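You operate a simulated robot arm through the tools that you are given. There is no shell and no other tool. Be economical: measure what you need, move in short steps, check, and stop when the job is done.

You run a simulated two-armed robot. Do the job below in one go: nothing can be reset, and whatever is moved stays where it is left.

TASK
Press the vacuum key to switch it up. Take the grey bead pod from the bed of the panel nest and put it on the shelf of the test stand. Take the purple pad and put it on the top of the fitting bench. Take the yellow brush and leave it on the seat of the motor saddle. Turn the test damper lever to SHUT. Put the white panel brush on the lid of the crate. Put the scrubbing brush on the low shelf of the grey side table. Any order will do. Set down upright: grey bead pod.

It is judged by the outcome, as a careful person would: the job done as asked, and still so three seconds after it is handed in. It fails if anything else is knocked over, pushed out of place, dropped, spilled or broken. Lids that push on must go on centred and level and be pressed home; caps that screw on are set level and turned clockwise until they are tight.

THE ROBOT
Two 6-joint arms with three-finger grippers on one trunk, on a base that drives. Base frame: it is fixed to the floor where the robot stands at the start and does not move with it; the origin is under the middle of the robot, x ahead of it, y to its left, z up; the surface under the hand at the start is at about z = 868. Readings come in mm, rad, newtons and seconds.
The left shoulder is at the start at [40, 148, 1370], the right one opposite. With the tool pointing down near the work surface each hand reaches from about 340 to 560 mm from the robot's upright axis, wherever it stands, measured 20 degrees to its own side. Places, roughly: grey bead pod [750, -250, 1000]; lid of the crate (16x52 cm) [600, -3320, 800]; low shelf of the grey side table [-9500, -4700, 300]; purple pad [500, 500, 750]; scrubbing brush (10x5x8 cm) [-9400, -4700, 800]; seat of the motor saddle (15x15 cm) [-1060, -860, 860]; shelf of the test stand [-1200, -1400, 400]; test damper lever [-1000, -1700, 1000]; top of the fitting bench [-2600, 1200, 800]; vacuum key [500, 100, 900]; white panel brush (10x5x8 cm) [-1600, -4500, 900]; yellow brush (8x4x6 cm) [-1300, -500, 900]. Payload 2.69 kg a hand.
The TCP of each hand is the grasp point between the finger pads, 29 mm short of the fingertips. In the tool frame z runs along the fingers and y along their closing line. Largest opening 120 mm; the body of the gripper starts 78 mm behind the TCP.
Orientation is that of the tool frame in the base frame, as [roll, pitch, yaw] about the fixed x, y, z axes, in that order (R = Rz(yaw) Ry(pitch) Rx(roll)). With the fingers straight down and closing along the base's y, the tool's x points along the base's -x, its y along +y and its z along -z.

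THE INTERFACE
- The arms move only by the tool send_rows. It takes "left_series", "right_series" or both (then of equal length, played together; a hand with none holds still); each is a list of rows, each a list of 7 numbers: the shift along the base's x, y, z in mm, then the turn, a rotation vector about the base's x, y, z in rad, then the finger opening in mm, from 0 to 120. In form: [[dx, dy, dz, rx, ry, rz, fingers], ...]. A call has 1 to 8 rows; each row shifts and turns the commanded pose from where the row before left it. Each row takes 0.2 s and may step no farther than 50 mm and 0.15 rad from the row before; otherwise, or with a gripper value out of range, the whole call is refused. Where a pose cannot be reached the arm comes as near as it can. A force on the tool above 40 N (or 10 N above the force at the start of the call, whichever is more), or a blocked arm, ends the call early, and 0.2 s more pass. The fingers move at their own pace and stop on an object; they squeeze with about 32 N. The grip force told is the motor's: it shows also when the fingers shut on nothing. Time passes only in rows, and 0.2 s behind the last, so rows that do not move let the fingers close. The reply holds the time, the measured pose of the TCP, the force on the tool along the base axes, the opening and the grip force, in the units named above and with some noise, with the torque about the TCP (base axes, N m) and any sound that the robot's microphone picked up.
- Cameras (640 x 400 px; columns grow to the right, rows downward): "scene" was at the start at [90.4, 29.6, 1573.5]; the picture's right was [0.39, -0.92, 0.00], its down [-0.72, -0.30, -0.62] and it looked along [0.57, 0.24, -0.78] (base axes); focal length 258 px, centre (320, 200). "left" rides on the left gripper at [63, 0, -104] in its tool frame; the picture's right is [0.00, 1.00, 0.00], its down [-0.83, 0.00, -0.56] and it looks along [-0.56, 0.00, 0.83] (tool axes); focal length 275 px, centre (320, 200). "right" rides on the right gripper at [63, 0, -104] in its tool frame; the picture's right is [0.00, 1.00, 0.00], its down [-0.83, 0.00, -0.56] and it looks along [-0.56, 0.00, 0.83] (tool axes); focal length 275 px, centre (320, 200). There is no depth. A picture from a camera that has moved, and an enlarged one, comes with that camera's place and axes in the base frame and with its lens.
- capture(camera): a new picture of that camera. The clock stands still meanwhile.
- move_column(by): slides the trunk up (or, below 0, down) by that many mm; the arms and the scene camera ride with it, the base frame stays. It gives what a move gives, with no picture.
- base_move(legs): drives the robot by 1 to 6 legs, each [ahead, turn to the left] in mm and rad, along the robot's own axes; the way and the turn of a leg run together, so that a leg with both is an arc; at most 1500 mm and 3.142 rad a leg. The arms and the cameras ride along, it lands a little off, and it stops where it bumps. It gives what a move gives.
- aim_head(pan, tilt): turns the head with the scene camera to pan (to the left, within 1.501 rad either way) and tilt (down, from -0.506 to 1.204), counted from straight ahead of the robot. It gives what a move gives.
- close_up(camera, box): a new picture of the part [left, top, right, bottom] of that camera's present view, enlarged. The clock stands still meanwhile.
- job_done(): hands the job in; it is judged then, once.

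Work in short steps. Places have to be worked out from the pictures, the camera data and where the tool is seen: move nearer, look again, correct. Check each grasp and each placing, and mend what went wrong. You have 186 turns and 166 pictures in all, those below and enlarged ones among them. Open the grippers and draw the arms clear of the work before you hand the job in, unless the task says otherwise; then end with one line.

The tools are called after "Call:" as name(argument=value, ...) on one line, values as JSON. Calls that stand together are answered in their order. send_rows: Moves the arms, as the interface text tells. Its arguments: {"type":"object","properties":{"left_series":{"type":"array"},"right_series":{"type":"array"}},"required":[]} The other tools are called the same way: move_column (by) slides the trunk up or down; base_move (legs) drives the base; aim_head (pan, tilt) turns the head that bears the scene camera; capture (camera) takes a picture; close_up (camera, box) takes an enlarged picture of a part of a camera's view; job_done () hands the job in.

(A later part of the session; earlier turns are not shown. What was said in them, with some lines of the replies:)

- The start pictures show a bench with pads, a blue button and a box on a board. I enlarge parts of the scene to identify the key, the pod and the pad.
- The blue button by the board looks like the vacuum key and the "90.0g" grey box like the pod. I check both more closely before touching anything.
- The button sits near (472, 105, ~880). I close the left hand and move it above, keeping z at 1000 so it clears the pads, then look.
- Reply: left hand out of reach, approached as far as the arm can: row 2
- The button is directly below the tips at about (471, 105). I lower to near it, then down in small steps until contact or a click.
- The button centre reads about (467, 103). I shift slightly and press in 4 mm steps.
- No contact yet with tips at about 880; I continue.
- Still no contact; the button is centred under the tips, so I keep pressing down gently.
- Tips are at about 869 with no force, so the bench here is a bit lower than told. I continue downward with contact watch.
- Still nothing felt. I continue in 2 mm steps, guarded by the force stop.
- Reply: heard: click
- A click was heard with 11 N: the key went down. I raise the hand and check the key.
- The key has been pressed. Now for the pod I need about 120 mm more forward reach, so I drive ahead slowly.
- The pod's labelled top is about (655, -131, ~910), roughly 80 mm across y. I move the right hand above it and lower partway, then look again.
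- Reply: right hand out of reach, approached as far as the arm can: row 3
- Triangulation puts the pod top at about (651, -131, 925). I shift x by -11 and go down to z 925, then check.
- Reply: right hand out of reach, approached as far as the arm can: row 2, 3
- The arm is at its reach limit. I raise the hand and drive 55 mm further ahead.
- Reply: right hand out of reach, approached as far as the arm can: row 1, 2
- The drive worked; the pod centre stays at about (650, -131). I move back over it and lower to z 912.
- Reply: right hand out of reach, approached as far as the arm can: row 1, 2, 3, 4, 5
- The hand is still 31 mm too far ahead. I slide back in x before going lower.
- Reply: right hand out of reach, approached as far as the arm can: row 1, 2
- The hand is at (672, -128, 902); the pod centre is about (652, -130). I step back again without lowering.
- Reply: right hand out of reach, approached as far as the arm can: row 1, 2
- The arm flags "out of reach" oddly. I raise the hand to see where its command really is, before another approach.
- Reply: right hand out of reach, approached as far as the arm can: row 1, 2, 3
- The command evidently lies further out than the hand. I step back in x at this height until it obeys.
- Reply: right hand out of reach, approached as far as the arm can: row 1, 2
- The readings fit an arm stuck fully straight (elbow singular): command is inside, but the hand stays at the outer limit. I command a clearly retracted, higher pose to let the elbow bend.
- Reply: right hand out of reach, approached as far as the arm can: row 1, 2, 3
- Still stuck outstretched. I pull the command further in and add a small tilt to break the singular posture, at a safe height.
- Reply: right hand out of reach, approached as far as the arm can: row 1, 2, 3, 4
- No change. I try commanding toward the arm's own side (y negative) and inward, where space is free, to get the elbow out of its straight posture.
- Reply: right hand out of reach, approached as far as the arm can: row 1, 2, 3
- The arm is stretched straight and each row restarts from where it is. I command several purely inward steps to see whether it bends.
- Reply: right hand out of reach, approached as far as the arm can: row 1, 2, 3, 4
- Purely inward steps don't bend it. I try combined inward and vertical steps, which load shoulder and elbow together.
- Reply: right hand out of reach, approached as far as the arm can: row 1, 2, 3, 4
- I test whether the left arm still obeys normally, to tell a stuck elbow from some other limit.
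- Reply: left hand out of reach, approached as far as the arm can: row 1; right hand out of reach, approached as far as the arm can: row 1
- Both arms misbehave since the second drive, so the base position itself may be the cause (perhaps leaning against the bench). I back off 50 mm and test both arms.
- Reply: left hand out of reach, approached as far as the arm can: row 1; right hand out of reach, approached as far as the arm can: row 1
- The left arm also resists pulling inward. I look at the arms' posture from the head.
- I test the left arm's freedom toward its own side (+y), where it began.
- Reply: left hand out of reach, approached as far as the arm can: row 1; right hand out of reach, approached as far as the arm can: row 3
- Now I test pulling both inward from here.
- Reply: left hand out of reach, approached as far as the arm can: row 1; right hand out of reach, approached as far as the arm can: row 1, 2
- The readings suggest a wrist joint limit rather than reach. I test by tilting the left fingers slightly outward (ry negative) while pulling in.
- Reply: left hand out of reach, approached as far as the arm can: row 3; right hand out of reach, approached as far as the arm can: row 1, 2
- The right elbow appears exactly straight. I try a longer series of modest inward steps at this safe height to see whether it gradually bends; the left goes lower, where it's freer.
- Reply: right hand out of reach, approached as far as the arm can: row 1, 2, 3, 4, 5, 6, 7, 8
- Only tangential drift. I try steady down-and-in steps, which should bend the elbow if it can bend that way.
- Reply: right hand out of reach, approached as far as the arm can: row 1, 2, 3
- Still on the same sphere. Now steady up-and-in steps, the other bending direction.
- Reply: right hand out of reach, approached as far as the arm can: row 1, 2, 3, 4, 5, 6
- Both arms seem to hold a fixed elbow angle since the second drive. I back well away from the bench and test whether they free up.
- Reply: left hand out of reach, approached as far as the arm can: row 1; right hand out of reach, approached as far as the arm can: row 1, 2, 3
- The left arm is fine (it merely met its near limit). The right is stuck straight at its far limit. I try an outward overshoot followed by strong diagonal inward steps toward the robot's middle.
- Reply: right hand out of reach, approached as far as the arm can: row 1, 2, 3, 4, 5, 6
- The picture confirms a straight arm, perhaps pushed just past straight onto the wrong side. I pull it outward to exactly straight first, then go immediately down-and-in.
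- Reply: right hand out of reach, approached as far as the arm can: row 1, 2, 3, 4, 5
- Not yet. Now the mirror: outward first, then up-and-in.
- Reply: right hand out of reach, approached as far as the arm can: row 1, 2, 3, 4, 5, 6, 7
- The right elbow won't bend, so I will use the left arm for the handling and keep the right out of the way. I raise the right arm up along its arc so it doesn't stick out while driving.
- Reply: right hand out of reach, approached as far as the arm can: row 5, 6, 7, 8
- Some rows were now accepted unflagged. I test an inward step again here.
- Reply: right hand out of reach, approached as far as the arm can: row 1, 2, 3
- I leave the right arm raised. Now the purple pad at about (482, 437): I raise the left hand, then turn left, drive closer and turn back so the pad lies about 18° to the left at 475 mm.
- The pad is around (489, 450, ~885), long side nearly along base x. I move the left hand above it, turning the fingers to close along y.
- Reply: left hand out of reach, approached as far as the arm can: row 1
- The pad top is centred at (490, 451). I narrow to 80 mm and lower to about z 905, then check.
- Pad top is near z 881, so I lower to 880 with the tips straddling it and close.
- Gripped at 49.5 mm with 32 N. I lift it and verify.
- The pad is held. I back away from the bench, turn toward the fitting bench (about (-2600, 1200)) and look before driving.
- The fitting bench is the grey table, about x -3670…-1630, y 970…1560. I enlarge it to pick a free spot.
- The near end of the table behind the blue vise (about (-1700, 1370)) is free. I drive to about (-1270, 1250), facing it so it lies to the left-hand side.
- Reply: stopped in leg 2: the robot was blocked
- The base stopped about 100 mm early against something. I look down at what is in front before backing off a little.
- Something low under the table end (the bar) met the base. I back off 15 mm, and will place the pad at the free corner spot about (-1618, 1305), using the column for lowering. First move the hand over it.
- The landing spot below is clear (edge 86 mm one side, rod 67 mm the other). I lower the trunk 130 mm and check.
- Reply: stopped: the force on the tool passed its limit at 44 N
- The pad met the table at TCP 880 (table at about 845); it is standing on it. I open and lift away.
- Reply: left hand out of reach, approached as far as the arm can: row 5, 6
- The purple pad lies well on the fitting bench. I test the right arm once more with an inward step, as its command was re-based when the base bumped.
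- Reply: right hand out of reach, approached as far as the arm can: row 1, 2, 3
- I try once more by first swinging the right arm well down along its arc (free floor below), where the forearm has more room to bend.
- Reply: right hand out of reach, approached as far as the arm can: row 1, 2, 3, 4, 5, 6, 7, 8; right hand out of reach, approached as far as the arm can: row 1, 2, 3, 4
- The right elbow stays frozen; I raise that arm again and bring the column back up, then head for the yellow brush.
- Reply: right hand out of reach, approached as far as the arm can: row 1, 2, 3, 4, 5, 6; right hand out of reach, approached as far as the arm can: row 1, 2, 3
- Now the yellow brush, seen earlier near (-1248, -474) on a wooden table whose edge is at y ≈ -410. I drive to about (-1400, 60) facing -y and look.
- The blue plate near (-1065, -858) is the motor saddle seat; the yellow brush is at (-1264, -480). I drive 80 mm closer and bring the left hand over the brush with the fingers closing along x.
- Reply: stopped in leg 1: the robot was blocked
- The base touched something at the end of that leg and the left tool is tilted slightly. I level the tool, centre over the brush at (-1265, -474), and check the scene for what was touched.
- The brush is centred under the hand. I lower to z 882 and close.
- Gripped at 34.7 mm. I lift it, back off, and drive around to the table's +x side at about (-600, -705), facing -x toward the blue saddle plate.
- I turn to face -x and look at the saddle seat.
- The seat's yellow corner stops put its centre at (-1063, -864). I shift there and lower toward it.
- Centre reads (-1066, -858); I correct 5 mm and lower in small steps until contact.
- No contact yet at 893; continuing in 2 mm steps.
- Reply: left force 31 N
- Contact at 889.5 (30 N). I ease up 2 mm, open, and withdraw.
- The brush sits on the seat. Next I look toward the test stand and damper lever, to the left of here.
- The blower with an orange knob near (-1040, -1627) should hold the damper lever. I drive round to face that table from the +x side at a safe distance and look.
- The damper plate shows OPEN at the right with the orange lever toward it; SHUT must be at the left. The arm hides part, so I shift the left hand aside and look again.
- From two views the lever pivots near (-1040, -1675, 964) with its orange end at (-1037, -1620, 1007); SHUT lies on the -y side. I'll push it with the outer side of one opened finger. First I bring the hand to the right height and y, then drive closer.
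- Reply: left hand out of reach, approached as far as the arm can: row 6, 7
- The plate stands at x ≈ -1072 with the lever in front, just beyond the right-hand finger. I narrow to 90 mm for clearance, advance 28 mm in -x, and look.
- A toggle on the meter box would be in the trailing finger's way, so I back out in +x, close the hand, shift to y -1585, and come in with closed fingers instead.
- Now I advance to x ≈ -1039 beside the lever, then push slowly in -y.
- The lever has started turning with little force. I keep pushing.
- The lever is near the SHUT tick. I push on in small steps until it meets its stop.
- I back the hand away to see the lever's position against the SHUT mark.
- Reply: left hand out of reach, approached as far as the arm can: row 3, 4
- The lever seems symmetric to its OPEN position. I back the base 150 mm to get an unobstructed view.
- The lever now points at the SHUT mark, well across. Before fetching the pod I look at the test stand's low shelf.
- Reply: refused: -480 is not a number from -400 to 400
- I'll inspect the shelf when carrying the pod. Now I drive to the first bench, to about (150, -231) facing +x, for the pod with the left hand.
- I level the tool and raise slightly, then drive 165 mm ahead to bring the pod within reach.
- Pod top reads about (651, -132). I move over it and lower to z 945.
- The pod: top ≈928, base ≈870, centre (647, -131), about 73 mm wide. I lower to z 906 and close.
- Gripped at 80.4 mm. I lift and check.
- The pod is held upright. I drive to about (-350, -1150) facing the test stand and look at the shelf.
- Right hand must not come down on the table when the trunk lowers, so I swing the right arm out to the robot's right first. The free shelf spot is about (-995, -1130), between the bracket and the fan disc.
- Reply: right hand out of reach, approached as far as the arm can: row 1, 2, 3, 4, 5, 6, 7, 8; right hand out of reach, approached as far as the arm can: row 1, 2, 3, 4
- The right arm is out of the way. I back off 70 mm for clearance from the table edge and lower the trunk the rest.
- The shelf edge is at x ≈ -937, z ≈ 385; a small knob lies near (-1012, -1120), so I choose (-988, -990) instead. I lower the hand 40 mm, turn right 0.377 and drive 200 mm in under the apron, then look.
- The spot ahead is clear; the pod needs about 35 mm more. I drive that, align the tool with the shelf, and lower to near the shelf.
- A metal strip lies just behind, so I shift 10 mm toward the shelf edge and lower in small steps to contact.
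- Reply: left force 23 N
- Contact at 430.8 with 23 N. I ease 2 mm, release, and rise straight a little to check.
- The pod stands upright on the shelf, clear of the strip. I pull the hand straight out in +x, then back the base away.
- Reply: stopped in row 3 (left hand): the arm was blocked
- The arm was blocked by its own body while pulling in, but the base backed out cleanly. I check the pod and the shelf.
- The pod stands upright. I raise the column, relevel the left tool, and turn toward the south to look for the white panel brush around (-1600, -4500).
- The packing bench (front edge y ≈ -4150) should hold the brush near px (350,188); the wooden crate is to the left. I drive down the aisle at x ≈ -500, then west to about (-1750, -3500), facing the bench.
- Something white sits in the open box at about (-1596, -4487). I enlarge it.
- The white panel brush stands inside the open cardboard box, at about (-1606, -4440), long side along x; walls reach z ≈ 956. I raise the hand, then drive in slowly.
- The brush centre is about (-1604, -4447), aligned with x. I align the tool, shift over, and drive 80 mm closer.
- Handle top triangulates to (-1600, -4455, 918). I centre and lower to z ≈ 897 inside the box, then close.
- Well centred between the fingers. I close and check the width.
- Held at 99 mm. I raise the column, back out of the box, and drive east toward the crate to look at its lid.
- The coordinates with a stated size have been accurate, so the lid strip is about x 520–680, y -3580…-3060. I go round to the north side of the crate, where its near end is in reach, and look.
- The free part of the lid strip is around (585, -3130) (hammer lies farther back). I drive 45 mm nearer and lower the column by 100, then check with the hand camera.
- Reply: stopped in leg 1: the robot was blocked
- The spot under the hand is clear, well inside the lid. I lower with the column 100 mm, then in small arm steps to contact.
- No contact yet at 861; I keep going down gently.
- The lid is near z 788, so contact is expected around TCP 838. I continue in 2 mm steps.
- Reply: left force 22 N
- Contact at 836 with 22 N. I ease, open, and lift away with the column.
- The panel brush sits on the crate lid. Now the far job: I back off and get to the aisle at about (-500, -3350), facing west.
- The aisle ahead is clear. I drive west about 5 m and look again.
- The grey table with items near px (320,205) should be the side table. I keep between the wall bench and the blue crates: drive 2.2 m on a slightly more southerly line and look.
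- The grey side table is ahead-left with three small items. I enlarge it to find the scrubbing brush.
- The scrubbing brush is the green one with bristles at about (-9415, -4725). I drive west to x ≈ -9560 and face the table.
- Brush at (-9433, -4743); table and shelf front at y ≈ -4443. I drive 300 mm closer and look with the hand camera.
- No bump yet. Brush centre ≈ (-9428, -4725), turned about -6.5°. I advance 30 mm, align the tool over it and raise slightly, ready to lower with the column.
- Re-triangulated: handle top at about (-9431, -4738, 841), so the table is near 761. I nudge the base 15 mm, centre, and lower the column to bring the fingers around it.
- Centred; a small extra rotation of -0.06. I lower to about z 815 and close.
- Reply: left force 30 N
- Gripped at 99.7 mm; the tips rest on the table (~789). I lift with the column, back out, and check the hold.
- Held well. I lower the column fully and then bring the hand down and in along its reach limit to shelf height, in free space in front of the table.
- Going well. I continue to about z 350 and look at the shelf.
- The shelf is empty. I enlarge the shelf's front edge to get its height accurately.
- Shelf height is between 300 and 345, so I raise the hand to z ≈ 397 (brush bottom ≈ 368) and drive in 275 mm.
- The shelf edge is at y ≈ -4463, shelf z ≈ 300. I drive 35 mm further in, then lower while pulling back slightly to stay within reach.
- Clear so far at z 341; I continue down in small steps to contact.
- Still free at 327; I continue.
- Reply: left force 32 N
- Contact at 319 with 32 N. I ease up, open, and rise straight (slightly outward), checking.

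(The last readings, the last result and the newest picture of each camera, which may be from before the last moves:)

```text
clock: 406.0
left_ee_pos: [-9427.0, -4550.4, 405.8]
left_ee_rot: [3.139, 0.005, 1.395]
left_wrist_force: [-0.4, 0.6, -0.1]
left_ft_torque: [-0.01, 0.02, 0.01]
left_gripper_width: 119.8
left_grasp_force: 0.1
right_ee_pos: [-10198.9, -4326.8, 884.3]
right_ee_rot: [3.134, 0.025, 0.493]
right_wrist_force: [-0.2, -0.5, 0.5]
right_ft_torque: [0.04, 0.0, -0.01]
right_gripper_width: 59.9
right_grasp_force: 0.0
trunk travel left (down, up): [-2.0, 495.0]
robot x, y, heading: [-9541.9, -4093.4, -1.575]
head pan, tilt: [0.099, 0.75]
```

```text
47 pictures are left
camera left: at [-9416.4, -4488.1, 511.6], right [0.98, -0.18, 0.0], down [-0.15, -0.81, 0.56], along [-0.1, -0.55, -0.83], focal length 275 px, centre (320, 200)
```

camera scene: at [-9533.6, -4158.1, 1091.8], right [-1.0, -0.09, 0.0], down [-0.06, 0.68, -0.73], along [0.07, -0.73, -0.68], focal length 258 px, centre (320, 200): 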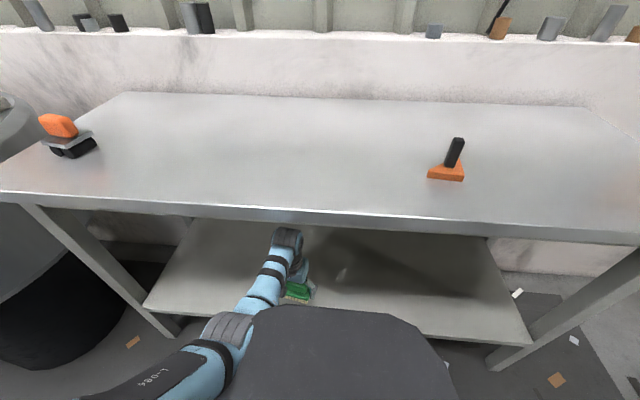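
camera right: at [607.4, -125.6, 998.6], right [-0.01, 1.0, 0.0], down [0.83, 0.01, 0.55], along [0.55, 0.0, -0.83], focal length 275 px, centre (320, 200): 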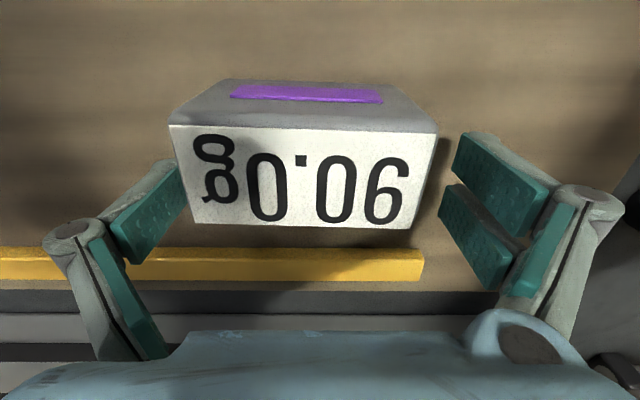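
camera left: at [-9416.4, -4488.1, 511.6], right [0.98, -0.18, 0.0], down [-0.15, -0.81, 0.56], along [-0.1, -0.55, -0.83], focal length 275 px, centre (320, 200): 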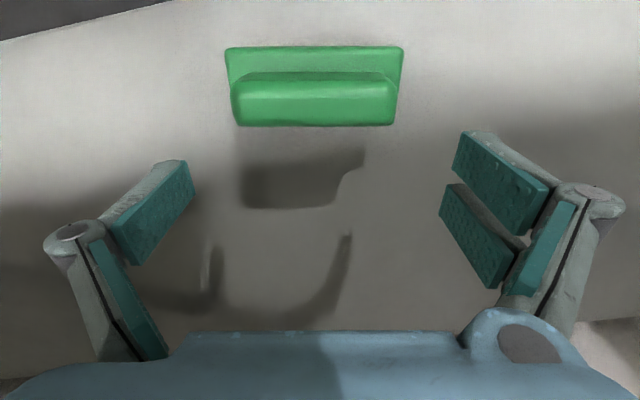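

The scrubbing brush rests on the low shelf. I back out, raise the column, and check the shelf.

Call:
base_move(legs=[[-300, 0]])

Call:
capture(camera="scene")

Call:
move_column(by=400)

Call:
move_column(by=94)

```text
clock: 408.1
left_ee_pos: [-9421.5, -4250.6, 407.1]
left_ee_rot: [3.139, 0.004, 1.396]
left_wrist_force: [1.1, 0.5, 0.1]
left_ft_torque: [0.02, 0.01, 0.03]
left_gripper_width: 120.0
left_grasp_force: 0.1
right_ee_pos: [-10196.8, -4028.5, 884.6]
right_ee_rot: [3.134, 0.025, 0.495]
right_wrist_force: [0.5, 0.3, -0.5]
right_ft_torque: [0.02, 0.0, 0.0]
right_gripper_width: 59.9
right_grasp_force: 0.0
trunk travel left (down, up): [-2.0, 495.0]
robot x, y, heading: [-9537.9, -3788.8, -1.58]
head pan, tilt: [0.099, 0.75]
```

```text
46 pictures are left
camera scene: at [-9530.9, -3892.5, 1092.0], right [-1.0, -0.09, 0.0], down [-0.06, 0.68, -0.73], along [0.07, -0.73, -0.68], focal length 258 px, centre (320, 200)
```

scene: 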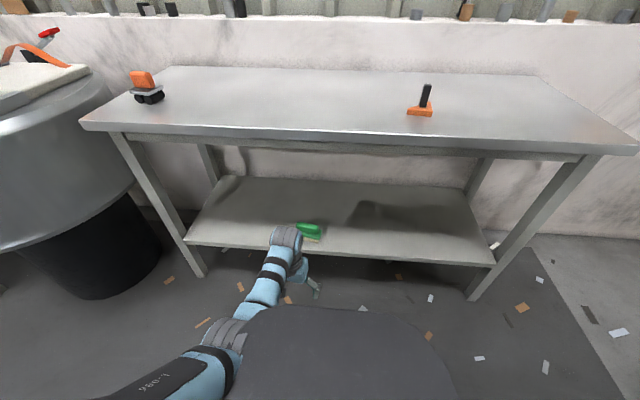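

```text
clock: 411.9
left_ee_pos: [-9421.9, -4251.5, 805.5]
left_ee_rot: [3.136, 0.006, 1.395]
left_wrist_force: [-0.6, 0.4, -0.6]
left_ft_torque: [0.0, 0.03, 0.0]
left_gripper_width: 120.1
left_grasp_force: 0.0
right_ee_pos: [-10196.1, -4028.6, 1284.2]
right_ee_rot: [3.137, 0.025, 0.495]
right_wrist_force: [0.2, -0.2, -0.2]
right_ft_torque: [-0.01, 0.02, -0.02]
right_gripper_width: 59.9
right_grasp_force: 0.1
trunk travel left (down, up): [-402.0, 95.0]
robot x, y, heading: [-9539.1, -3788.1, -1.578]
head pan, tilt: [0.099, 0.75]
```

```text
clock: 413.2
left_ee_pos: [-9421.8, -4251.6, 899.3]
left_ee_rot: [3.138, 0.006, 1.397]
left_wrist_force: [-0.3, 0.1, 0.7]
left_ft_torque: [0.01, -0.01, -0.01]
left_gripper_width: 119.9
left_grasp_force: 0.0
right_ee_pos: [-10195.6, -4028.6, 1377.7]
right_ee_rot: [3.136, 0.024, 0.496]
right_wrist_force: [0.0, -0.3, 0.4]
right_ft_torque: [0.03, -0.01, 0.02]
right_gripper_width: 59.8
right_grasp_force: 0.1
trunk travel left (down, up): [-496.0, 1.0]
robot x, y, heading: [-9537.6, -3792.3, -1.583]
head pan, tilt: [0.099, 0.75]
```

All objects are placed. I have budget left, so I drive back to double-check the damper lever against its SHUT mark.

Call:
base_move(legs=[[0, 1.55], [1380, 0], [0, 0.155], [1500, 0], [900, 0], [0, -0.085]])

Call:
base_move(legs=[[1500, 0], [1500, 0], [1500, 0], [700, 0]])

```text
clock: 436.3
left_ee_pos: [-5350.7, -3290.4, 897.8]
left_ee_rot: [3.139, 0.005, 3.059]
left_wrist_force: [0.0, 0.6, 0.3]
left_ft_torque: [-0.04, -0.05, -0.02]
left_gripper_width: 120.1
left_grasp_force: 0.1
right_ee_pos: [-5502.6, -4079.1, 1378.3]
right_ee_rot: [3.138, 0.025, 2.156]
right_wrist_force: [0.2, 0.0, -0.3]
right_ft_torque: [0.0, 0.01, 0.01]
right_gripper_width: 60.0
right_grasp_force: 0.1
trunk travel left (down, up): [-496.0, 1.0]
robot x, y, heading: [-5801.5, -3450.0, 0.082]
head pan, tilt: [0.099, 0.75]
```

```text
clock: 454.6
left_ee_pos: [-1650.5, -2883.1, 936.4]
left_ee_rot: [3.133, 0.139, -3.101]
left_wrist_force: [-1.9, -1.0, -2.0]
left_ft_torque: [-0.01, -0.19, 0.03]
left_gripper_width: 120.1
left_grasp_force: 0.1
right_ee_pos: [-1767.9, -3706.7, 1379.2]
right_ee_rot: [-3.113, 0.016, 2.289]
right_wrist_force: [-0.1, -0.3, 0.5]
right_ft_torque: [0.04, 0.05, -0.03]
right_gripper_width: 60.0
right_grasp_force: 0.0
trunk travel left (down, up): [-496.0, 1.0]
robot x, y, heading: [-2119.0, -3103.3, 0.305]
head pan, tilt: [0.099, 0.75]
stopped in leg 3: the robot was blocked; the commanded pose is now the measured one
```

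The robot was blocked near the blue cart. I look at what was touched.

Call:
aim_head(pan=0.3, tilt=0.6)

Call:
capture(camera="scene")

Call:
capture(camera="left")

```text
clock: 455.3
left_ee_pos: [-1651.8, -2884.6, 938.8]
left_ee_rot: [3.136, 0.146, -3.106]
left_wrist_force: [0.0, 0.7, 0.0]
left_ft_torque: [0.01, 0.02, 0.01]
left_gripper_width: 119.9
left_grasp_force: 0.1
right_ee_pos: [-1775.8, -3707.6, 1381.3]
right_ee_rot: [-3.121, 0.023, 2.285]
right_wrist_force: [-0.2, 0.1, -0.3]
right_ft_torque: [-0.01, -0.03, 0.0]
right_gripper_width: 59.9
right_grasp_force: 0.0
trunk travel left (down, up): [-496.0, 1.0]
robot x, y, heading: [-2119.6, -3108.4, 0.305]
head pan, tilt: [0.3, 0.6]
```

```text
45 pictures are left
camera scene: at [-2062.9, -3060.5, 1600.4], right [0.57, -0.82, 0.01], down [-0.44, -0.31, -0.84], along [0.69, 0.47, -0.54], focal length 258 px, centre (320, 200)
```

scene: 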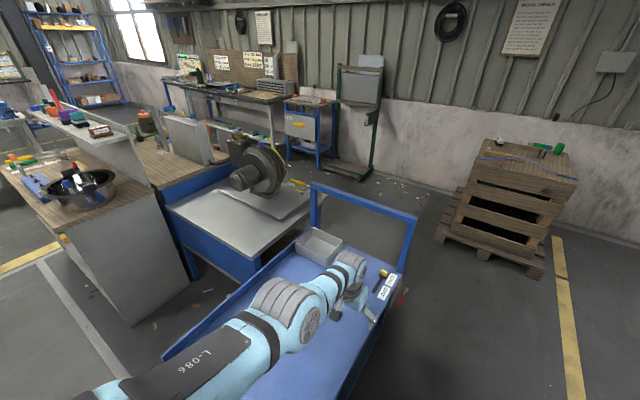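

```text
44 pictures are left
camera left: at [-1730.8, -2887.8, 1033.6], right [-0.03, 1.0, 0.01], down [0.74, 0.02, 0.67], along [0.67, 0.03, -0.74], focal length 275 px, centre (320, 200)
```

left: 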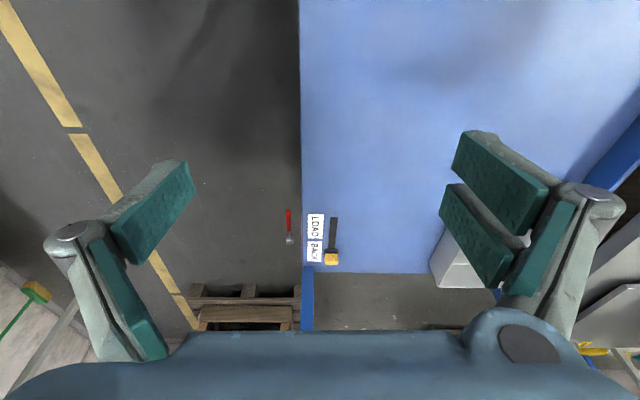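

Comparing the cart handle's position before and now (within 11 mm), the cart has not moved; only the base brushed its corner. I back off and go around with more clearance.

Call:
base_move(legs=[[-200, 0], [0, -0.9], [500, 0], [0, 0.6], [1300, 0]])

Call:
send_rows(left_series=[[20, 0, 20, 0, 0.07, 0, 60], [20, 0, 20, 0, 0.07, 0, 60]])

```text
clock: 459.9
left_ee_pos: [-1797.7, -3426.6, 928.4]
left_ee_rot: [3.134, 0.133, 2.273]
left_wrist_force: [-0.5, 0.7, 0.4]
left_ft_torque: [-0.03, -0.08, 0.02]
left_gripper_width: 119.9
left_grasp_force: 0.1
right_ee_pos: [-2523.3, -3837.2, 1379.0]
right_ee_rot: [-3.114, 0.019, 1.382]
right_wrist_force: [-1.4, 0.9, 0.0]
right_ft_torque: [-0.06, -0.09, -0.01]
right_gripper_width: 59.8
right_grasp_force: 0.0
trunk travel left (down, up): [-496.0, 1.0]
robot x, y, heading: [-2270.6, -3189.1, -0.609]
head pan, tilt: [0.3, 0.6]
stopped in leg 3: the robot was blocked; the commanded pose is now the measured one
```

```text
clock: 460.5
left_ee_pos: [-1767.5, -3409.9, 974.4]
left_ee_rot: [-3.037, 0.034, 2.283]
left_wrist_force: [0.2, 0.0, -0.2]
left_ft_torque: [-0.03, -0.01, 0.03]
left_gripper_width: 60.0
left_grasp_force: 0.1
left hand out of reach, approached as far as the arm can: row 1, 2
right_ee_pos: [-2512.7, -3843.9, 1378.8]
right_ee_rot: [-3.105, 0.016, 1.383]
right_wrist_force: [-0.2, 0.3, -0.1]
right_ft_torque: [-0.01, -0.04, 0.0]
right_gripper_width: 59.7
right_grasp_force: 0.0
trunk travel left (down, up): [-496.0, 1.0]
robot x, y, heading: [-2266.1, -3188.8, -0.612]
head pan, tilt: [0.3, 0.6]
```

Blocked again almost at once. I look around the base and right arm for the cause.

Call:
aim_head(pan=-0.3, tilt=0.85)

Call:
capture(camera="scene")

Call:
aim_head(pan=1.3, tilt=0.95)

Call:
capture(camera="scene")

```text
clock: 461.5
left_ee_pos: [-1766.7, -3411.7, 974.3]
left_ee_rot: [-3.04, 0.034, 2.284]
left_wrist_force: [0.3, 0.5, -0.2]
left_ft_torque: [0.0, -0.03, 0.02]
left_gripper_width: 59.9
left_grasp_force: 0.0
right_ee_pos: [-2512.1, -3846.0, 1377.2]
right_ee_rot: [-3.103, 0.015, 1.383]
right_wrist_force: [-0.2, -0.8, -0.2]
right_ft_torque: [0.0, -0.03, -0.01]
right_gripper_width: 59.9
right_grasp_force: 0.1
trunk travel left (down, up): [-496.0, 1.0]
robot x, y, heading: [-2269.2, -3189.7, -0.611]
head pan, tilt: [-0.3, 0.85]
```

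```text
43 pictures are left
camera scene: at [-2203.7, -3262.5, 1576.5], right [-0.79, -0.61, 0.0], down [-0.46, 0.59, -0.66], along [0.4, -0.52, -0.75], focal length 258 px, centre (320, 200)
```

scene: 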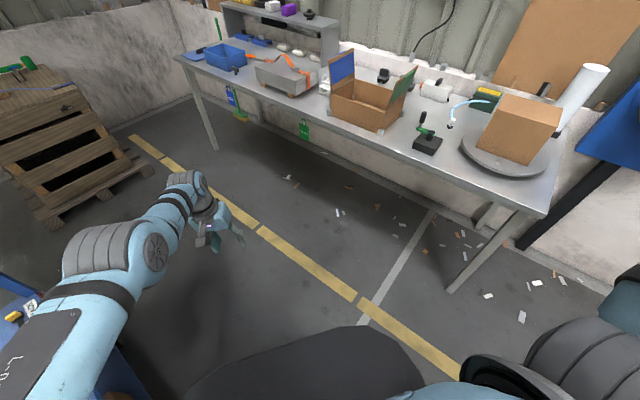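

```text
clock: 463.2
left_ee_pos: [-1766.2, -3411.0, 974.6]
left_ee_rot: [-3.039, 0.033, 2.285]
left_wrist_force: [-0.3, 0.4, -0.5]
left_ft_torque: [-0.03, 0.02, 0.04]
left_gripper_width: 60.1
left_grasp_force: 0.0
right_ee_pos: [-2510.7, -3845.9, 1377.8]
right_ee_rot: [-3.104, 0.015, 1.383]
right_wrist_force: [0.3, -0.4, 0.1]
right_ft_torque: [-0.01, -0.02, 0.01]
right_gripper_width: 59.9
right_grasp_force: 0.0
trunk travel left (down, up): [-496.0, 1.0]
robot x, y, heading: [-2264.8, -3190.5, -0.61]
head pan, tilt: [1.3, 0.949]
```

```text
42 pictures are left
camera scene: at [-2195.1, -3154.3, 1569.0], right [0.63, -0.77, 0.0], down [-0.63, -0.52, -0.58], along [0.45, 0.37, -0.81], focal length 258 px, centre (320, 200)
```

scene: 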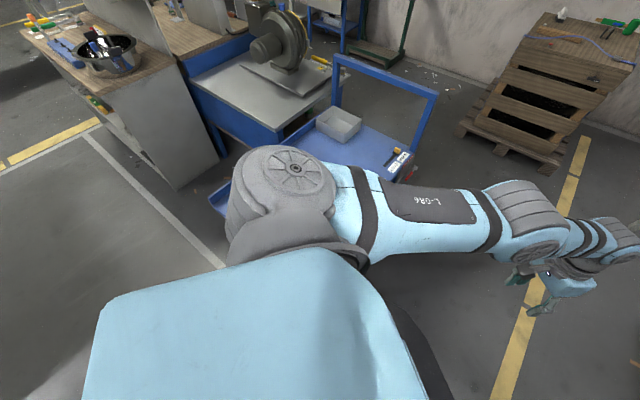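

The cart handle still reads at the same place. I test with a short forward move whether the way is really blocked.

Call:
base_move(legs=[[-60, 0], [0, -0.3], [120, 0]])

```text
clock: 465.9
left_ee_pos: [-1839.1, -3602.5, 979.8]
left_ee_rot: [-3.042, 0.045, 1.982]
left_wrist_force: [-1.0, 0.5, 0.7]
left_ft_torque: [-0.04, -0.09, 0.01]
left_gripper_width: 59.8
left_grasp_force: 0.1
right_ee_pos: [-2681.7, -3793.0, 1379.0]
right_ee_rot: [-3.114, 0.02, 1.08]
right_wrist_force: [-1.1, 0.7, 0.4]
right_ft_torque: [-0.05, -0.08, -0.01]
right_gripper_width: 59.8
right_grasp_force: 0.1
trunk travel left (down, up): [-496.0, 1.0]
robot x, y, heading: [-2248.3, -3247.0, -0.916]
head pan, tilt: [1.3, 0.949]
```

That moved freely. I continue away from the cart to y ≈ -3450, then east along the aisle.

Call:
base_move(legs=[[250, 0], [0, 0.9], [1500, 0]])

```text
clock: 477.1
left_ee_pos: [-61.0, -3386.5, 973.8]
left_ee_rot: [-3.039, 0.032, 2.871]
left_wrist_force: [-0.3, -0.2, -0.7]
left_ft_torque: [0.04, -0.03, 0.02]
left_gripper_width: 60.0
left_grasp_force: 0.0
right_ee_pos: [-440.4, -4159.8, 1377.5]
right_ee_rot: [-3.106, 0.015, 1.968]
right_wrist_force: [0.1, 0.3, -0.4]
right_ft_torque: [0.01, 0.01, 0.01]
right_gripper_width: 60.0
right_grasp_force: 0.0
trunk travel left (down, up): [-496.0, 1.0]
robot x, y, heading: [-600.8, -3475.0, -0.026]
head pan, tilt: [1.3, 0.949]
```

Now north along the known aisle to about (-330, -1480), then face the blower and check the lever.

Call:
base_move(legs=[[0, 1.46], [1500, 0], [500, 0], [0, 1.68]])

Call:
aim_head(pan=0.15, tilt=0.6)

Call:
capture(camera="scene")

```text
clock: 494.8
left_ee_pos: [-892.3, -1572.5, 974.3]
left_ee_rot: [-3.038, 0.034, -0.265]
left_wrist_force: [0.5, -0.3, -0.7]
left_ft_torque: [-0.02, -0.01, 0.0]
left_gripper_width: 60.0
left_grasp_force: 0.0
right_ee_pos: [-518.1, -796.8, 1377.8]
right_ee_rot: [-3.101, 0.014, -1.167]
right_wrist_force: [0.3, 1.0, 0.7]
right_ft_torque: [0.01, -0.01, -0.01]
right_gripper_width: 59.9
right_grasp_force: 0.1
trunk travel left (down, up): [-496.0, 1.0]
robot x, y, heading: [-353.7, -1478.0, 3.118]
head pan, tilt: [1.3, 0.949]
```

```text
clock: 496.1
left_ee_pos: [-893.2, -1571.9, 973.8]
left_ee_rot: [-3.039, 0.034, -0.264]
left_wrist_force: [0.1, -0.8, 0.0]
left_ft_torque: [0.0, -0.02, -0.02]
left_gripper_width: 60.1
left_grasp_force: 0.0
right_ee_pos: [-518.5, -797.9, 1376.9]
right_ee_rot: [-3.102, 0.013, -1.169]
right_wrist_force: [0.8, -0.6, 0.0]
right_ft_torque: [-0.02, -0.02, -0.03]
right_gripper_width: 60.1
right_grasp_force: 0.0
trunk travel left (down, up): [-496.0, 1.0]
robot x, y, heading: [-352.0, -1476.7, 3.122]
head pan, tilt: [0.15, 0.6]
```

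```text
41 pictures are left
camera scene: at [-460.3, -1488.9, 1597.3], right [-0.13, 0.99, 0.0], down [0.56, 0.07, -0.82], along [-0.82, -0.11, -0.57], focal length 258 px, centre (320, 200)
```

scene: 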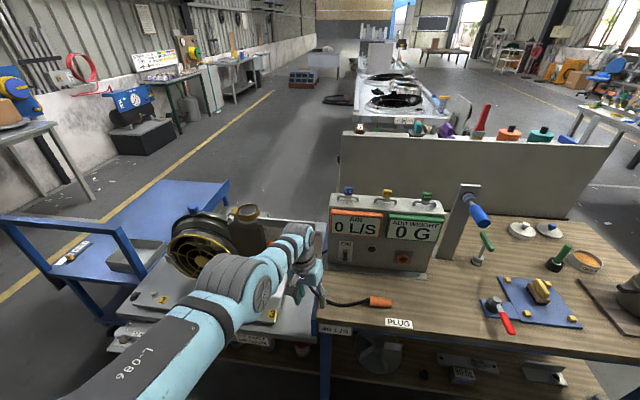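

The arm hides the lever. I back up 150 mm and turn right 0.5 rad so the arm moves out of the line of sight.

Call:
base_move(legs=[[-150, 0], [0, -0.5]])

Call:
aim_head(pan=0.7, tilt=0.6)

Call:
close_up(camera="scene", box=[200, 140, 440, 290])

```text
clock: 498.9
left_ee_pos: [-721.2, -1304.7, 972.5]
left_ee_rot: [-3.035, 0.031, -0.766]
left_wrist_force: [-0.4, 0.5, 0.4]
left_ft_torque: [-0.01, 0.01, 0.02]
left_gripper_width: 60.2
left_grasp_force: 0.1
right_ee_pos: [-19.3, -804.4, 1377.4]
right_ee_rot: [-3.102, 0.016, -1.667]
right_wrist_force: [-0.3, 0.1, 0.7]
right_ft_torque: [0.0, 0.0, -0.02]
right_gripper_width: 59.9
right_grasp_force: 0.0
trunk travel left (down, up): [-496.0, 1.0]
robot x, y, heading: [-203.8, -1481.6, 2.622]
head pan, tilt: [0.15, 0.6]
```

```text
clock: 499.9
left_ee_pos: [-720.7, -1304.7, 972.7]
left_ee_rot: [-3.039, 0.033, -0.766]
left_wrist_force: [0.7, 0.5, 0.3]
left_ft_torque: [-0.02, 0.01, 0.01]
left_gripper_width: 59.9
left_grasp_force: 0.1
right_ee_pos: [-16.8, -804.0, 1377.8]
right_ee_rot: [-3.104, 0.014, -1.67]
right_wrist_force: [0.0, 0.9, 1.1]
right_ft_torque: [0.0, 0.0, 0.02]
right_gripper_width: 59.8
right_grasp_force: 0.1
trunk travel left (down, up): [-496.0, 1.0]
robot x, y, heading: [-200.8, -1478.3, 2.62]
head pan, tilt: [0.7, 0.6]
```

```text
2.67 times, centred on (320, 215) of scene
camera zoom: at [-304.5, -1486.0, 1597.4], right [-0.18, 0.98, 0.0], down [0.56, 0.1, -0.83], along [-0.81, -0.15, -0.56], focal length 689 px, centre (320, 160)
```

zoom: 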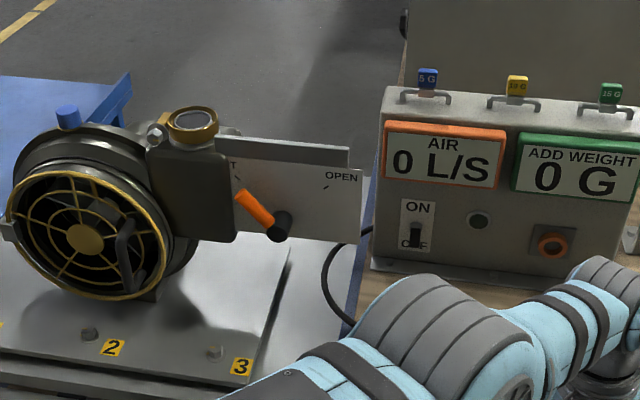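

The lever points close to the SHUT tick. I enlarge strongly to judge whether it is fully there.

Call:
close_up(camera="scene", box=[270, 180, 350, 240])

```text
6.67 times, centred on (310, 210) of scene
camera zoom: at [-304.5, -1486.0, 1597.4], right [-0.18, 0.98, 0.0], down [0.56, 0.1, -0.83], along [-0.81, -0.15, -0.56], focal length 1722 px, centre (387, 133)
```

zoom: 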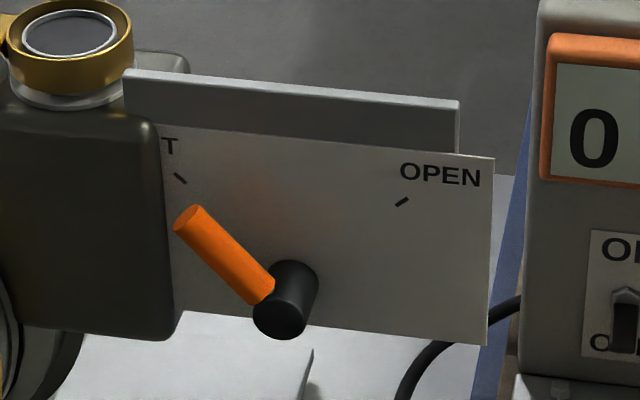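

The lever is exactly parallel to its SHUT tick. The grippers are open, both arms are in free air, and every item was checked after it was placed, so I hand the job in.

Call:
job_done()

```text
The job is handed in.
```

I handed the job in with all seven parts done. The vacuum key was pressed once, with an audible click but no indicator to confirm it. The pod is upright on the test-stand shelf. The purple pad, yellow brush, white panel brush and scrubbing brush are each on their named surfaces, and the damper lever lines up with its SHUT mark. The base touched the pallet under the crate once, something under or beside the fitting bench and the yellow-brush table, and stopped beside the blue cart. Nothing was seen to tip or fall, and the cart's handle measured in the same place to within about 11 mm, though I didn't re-measure the pallet or crate after its bump.
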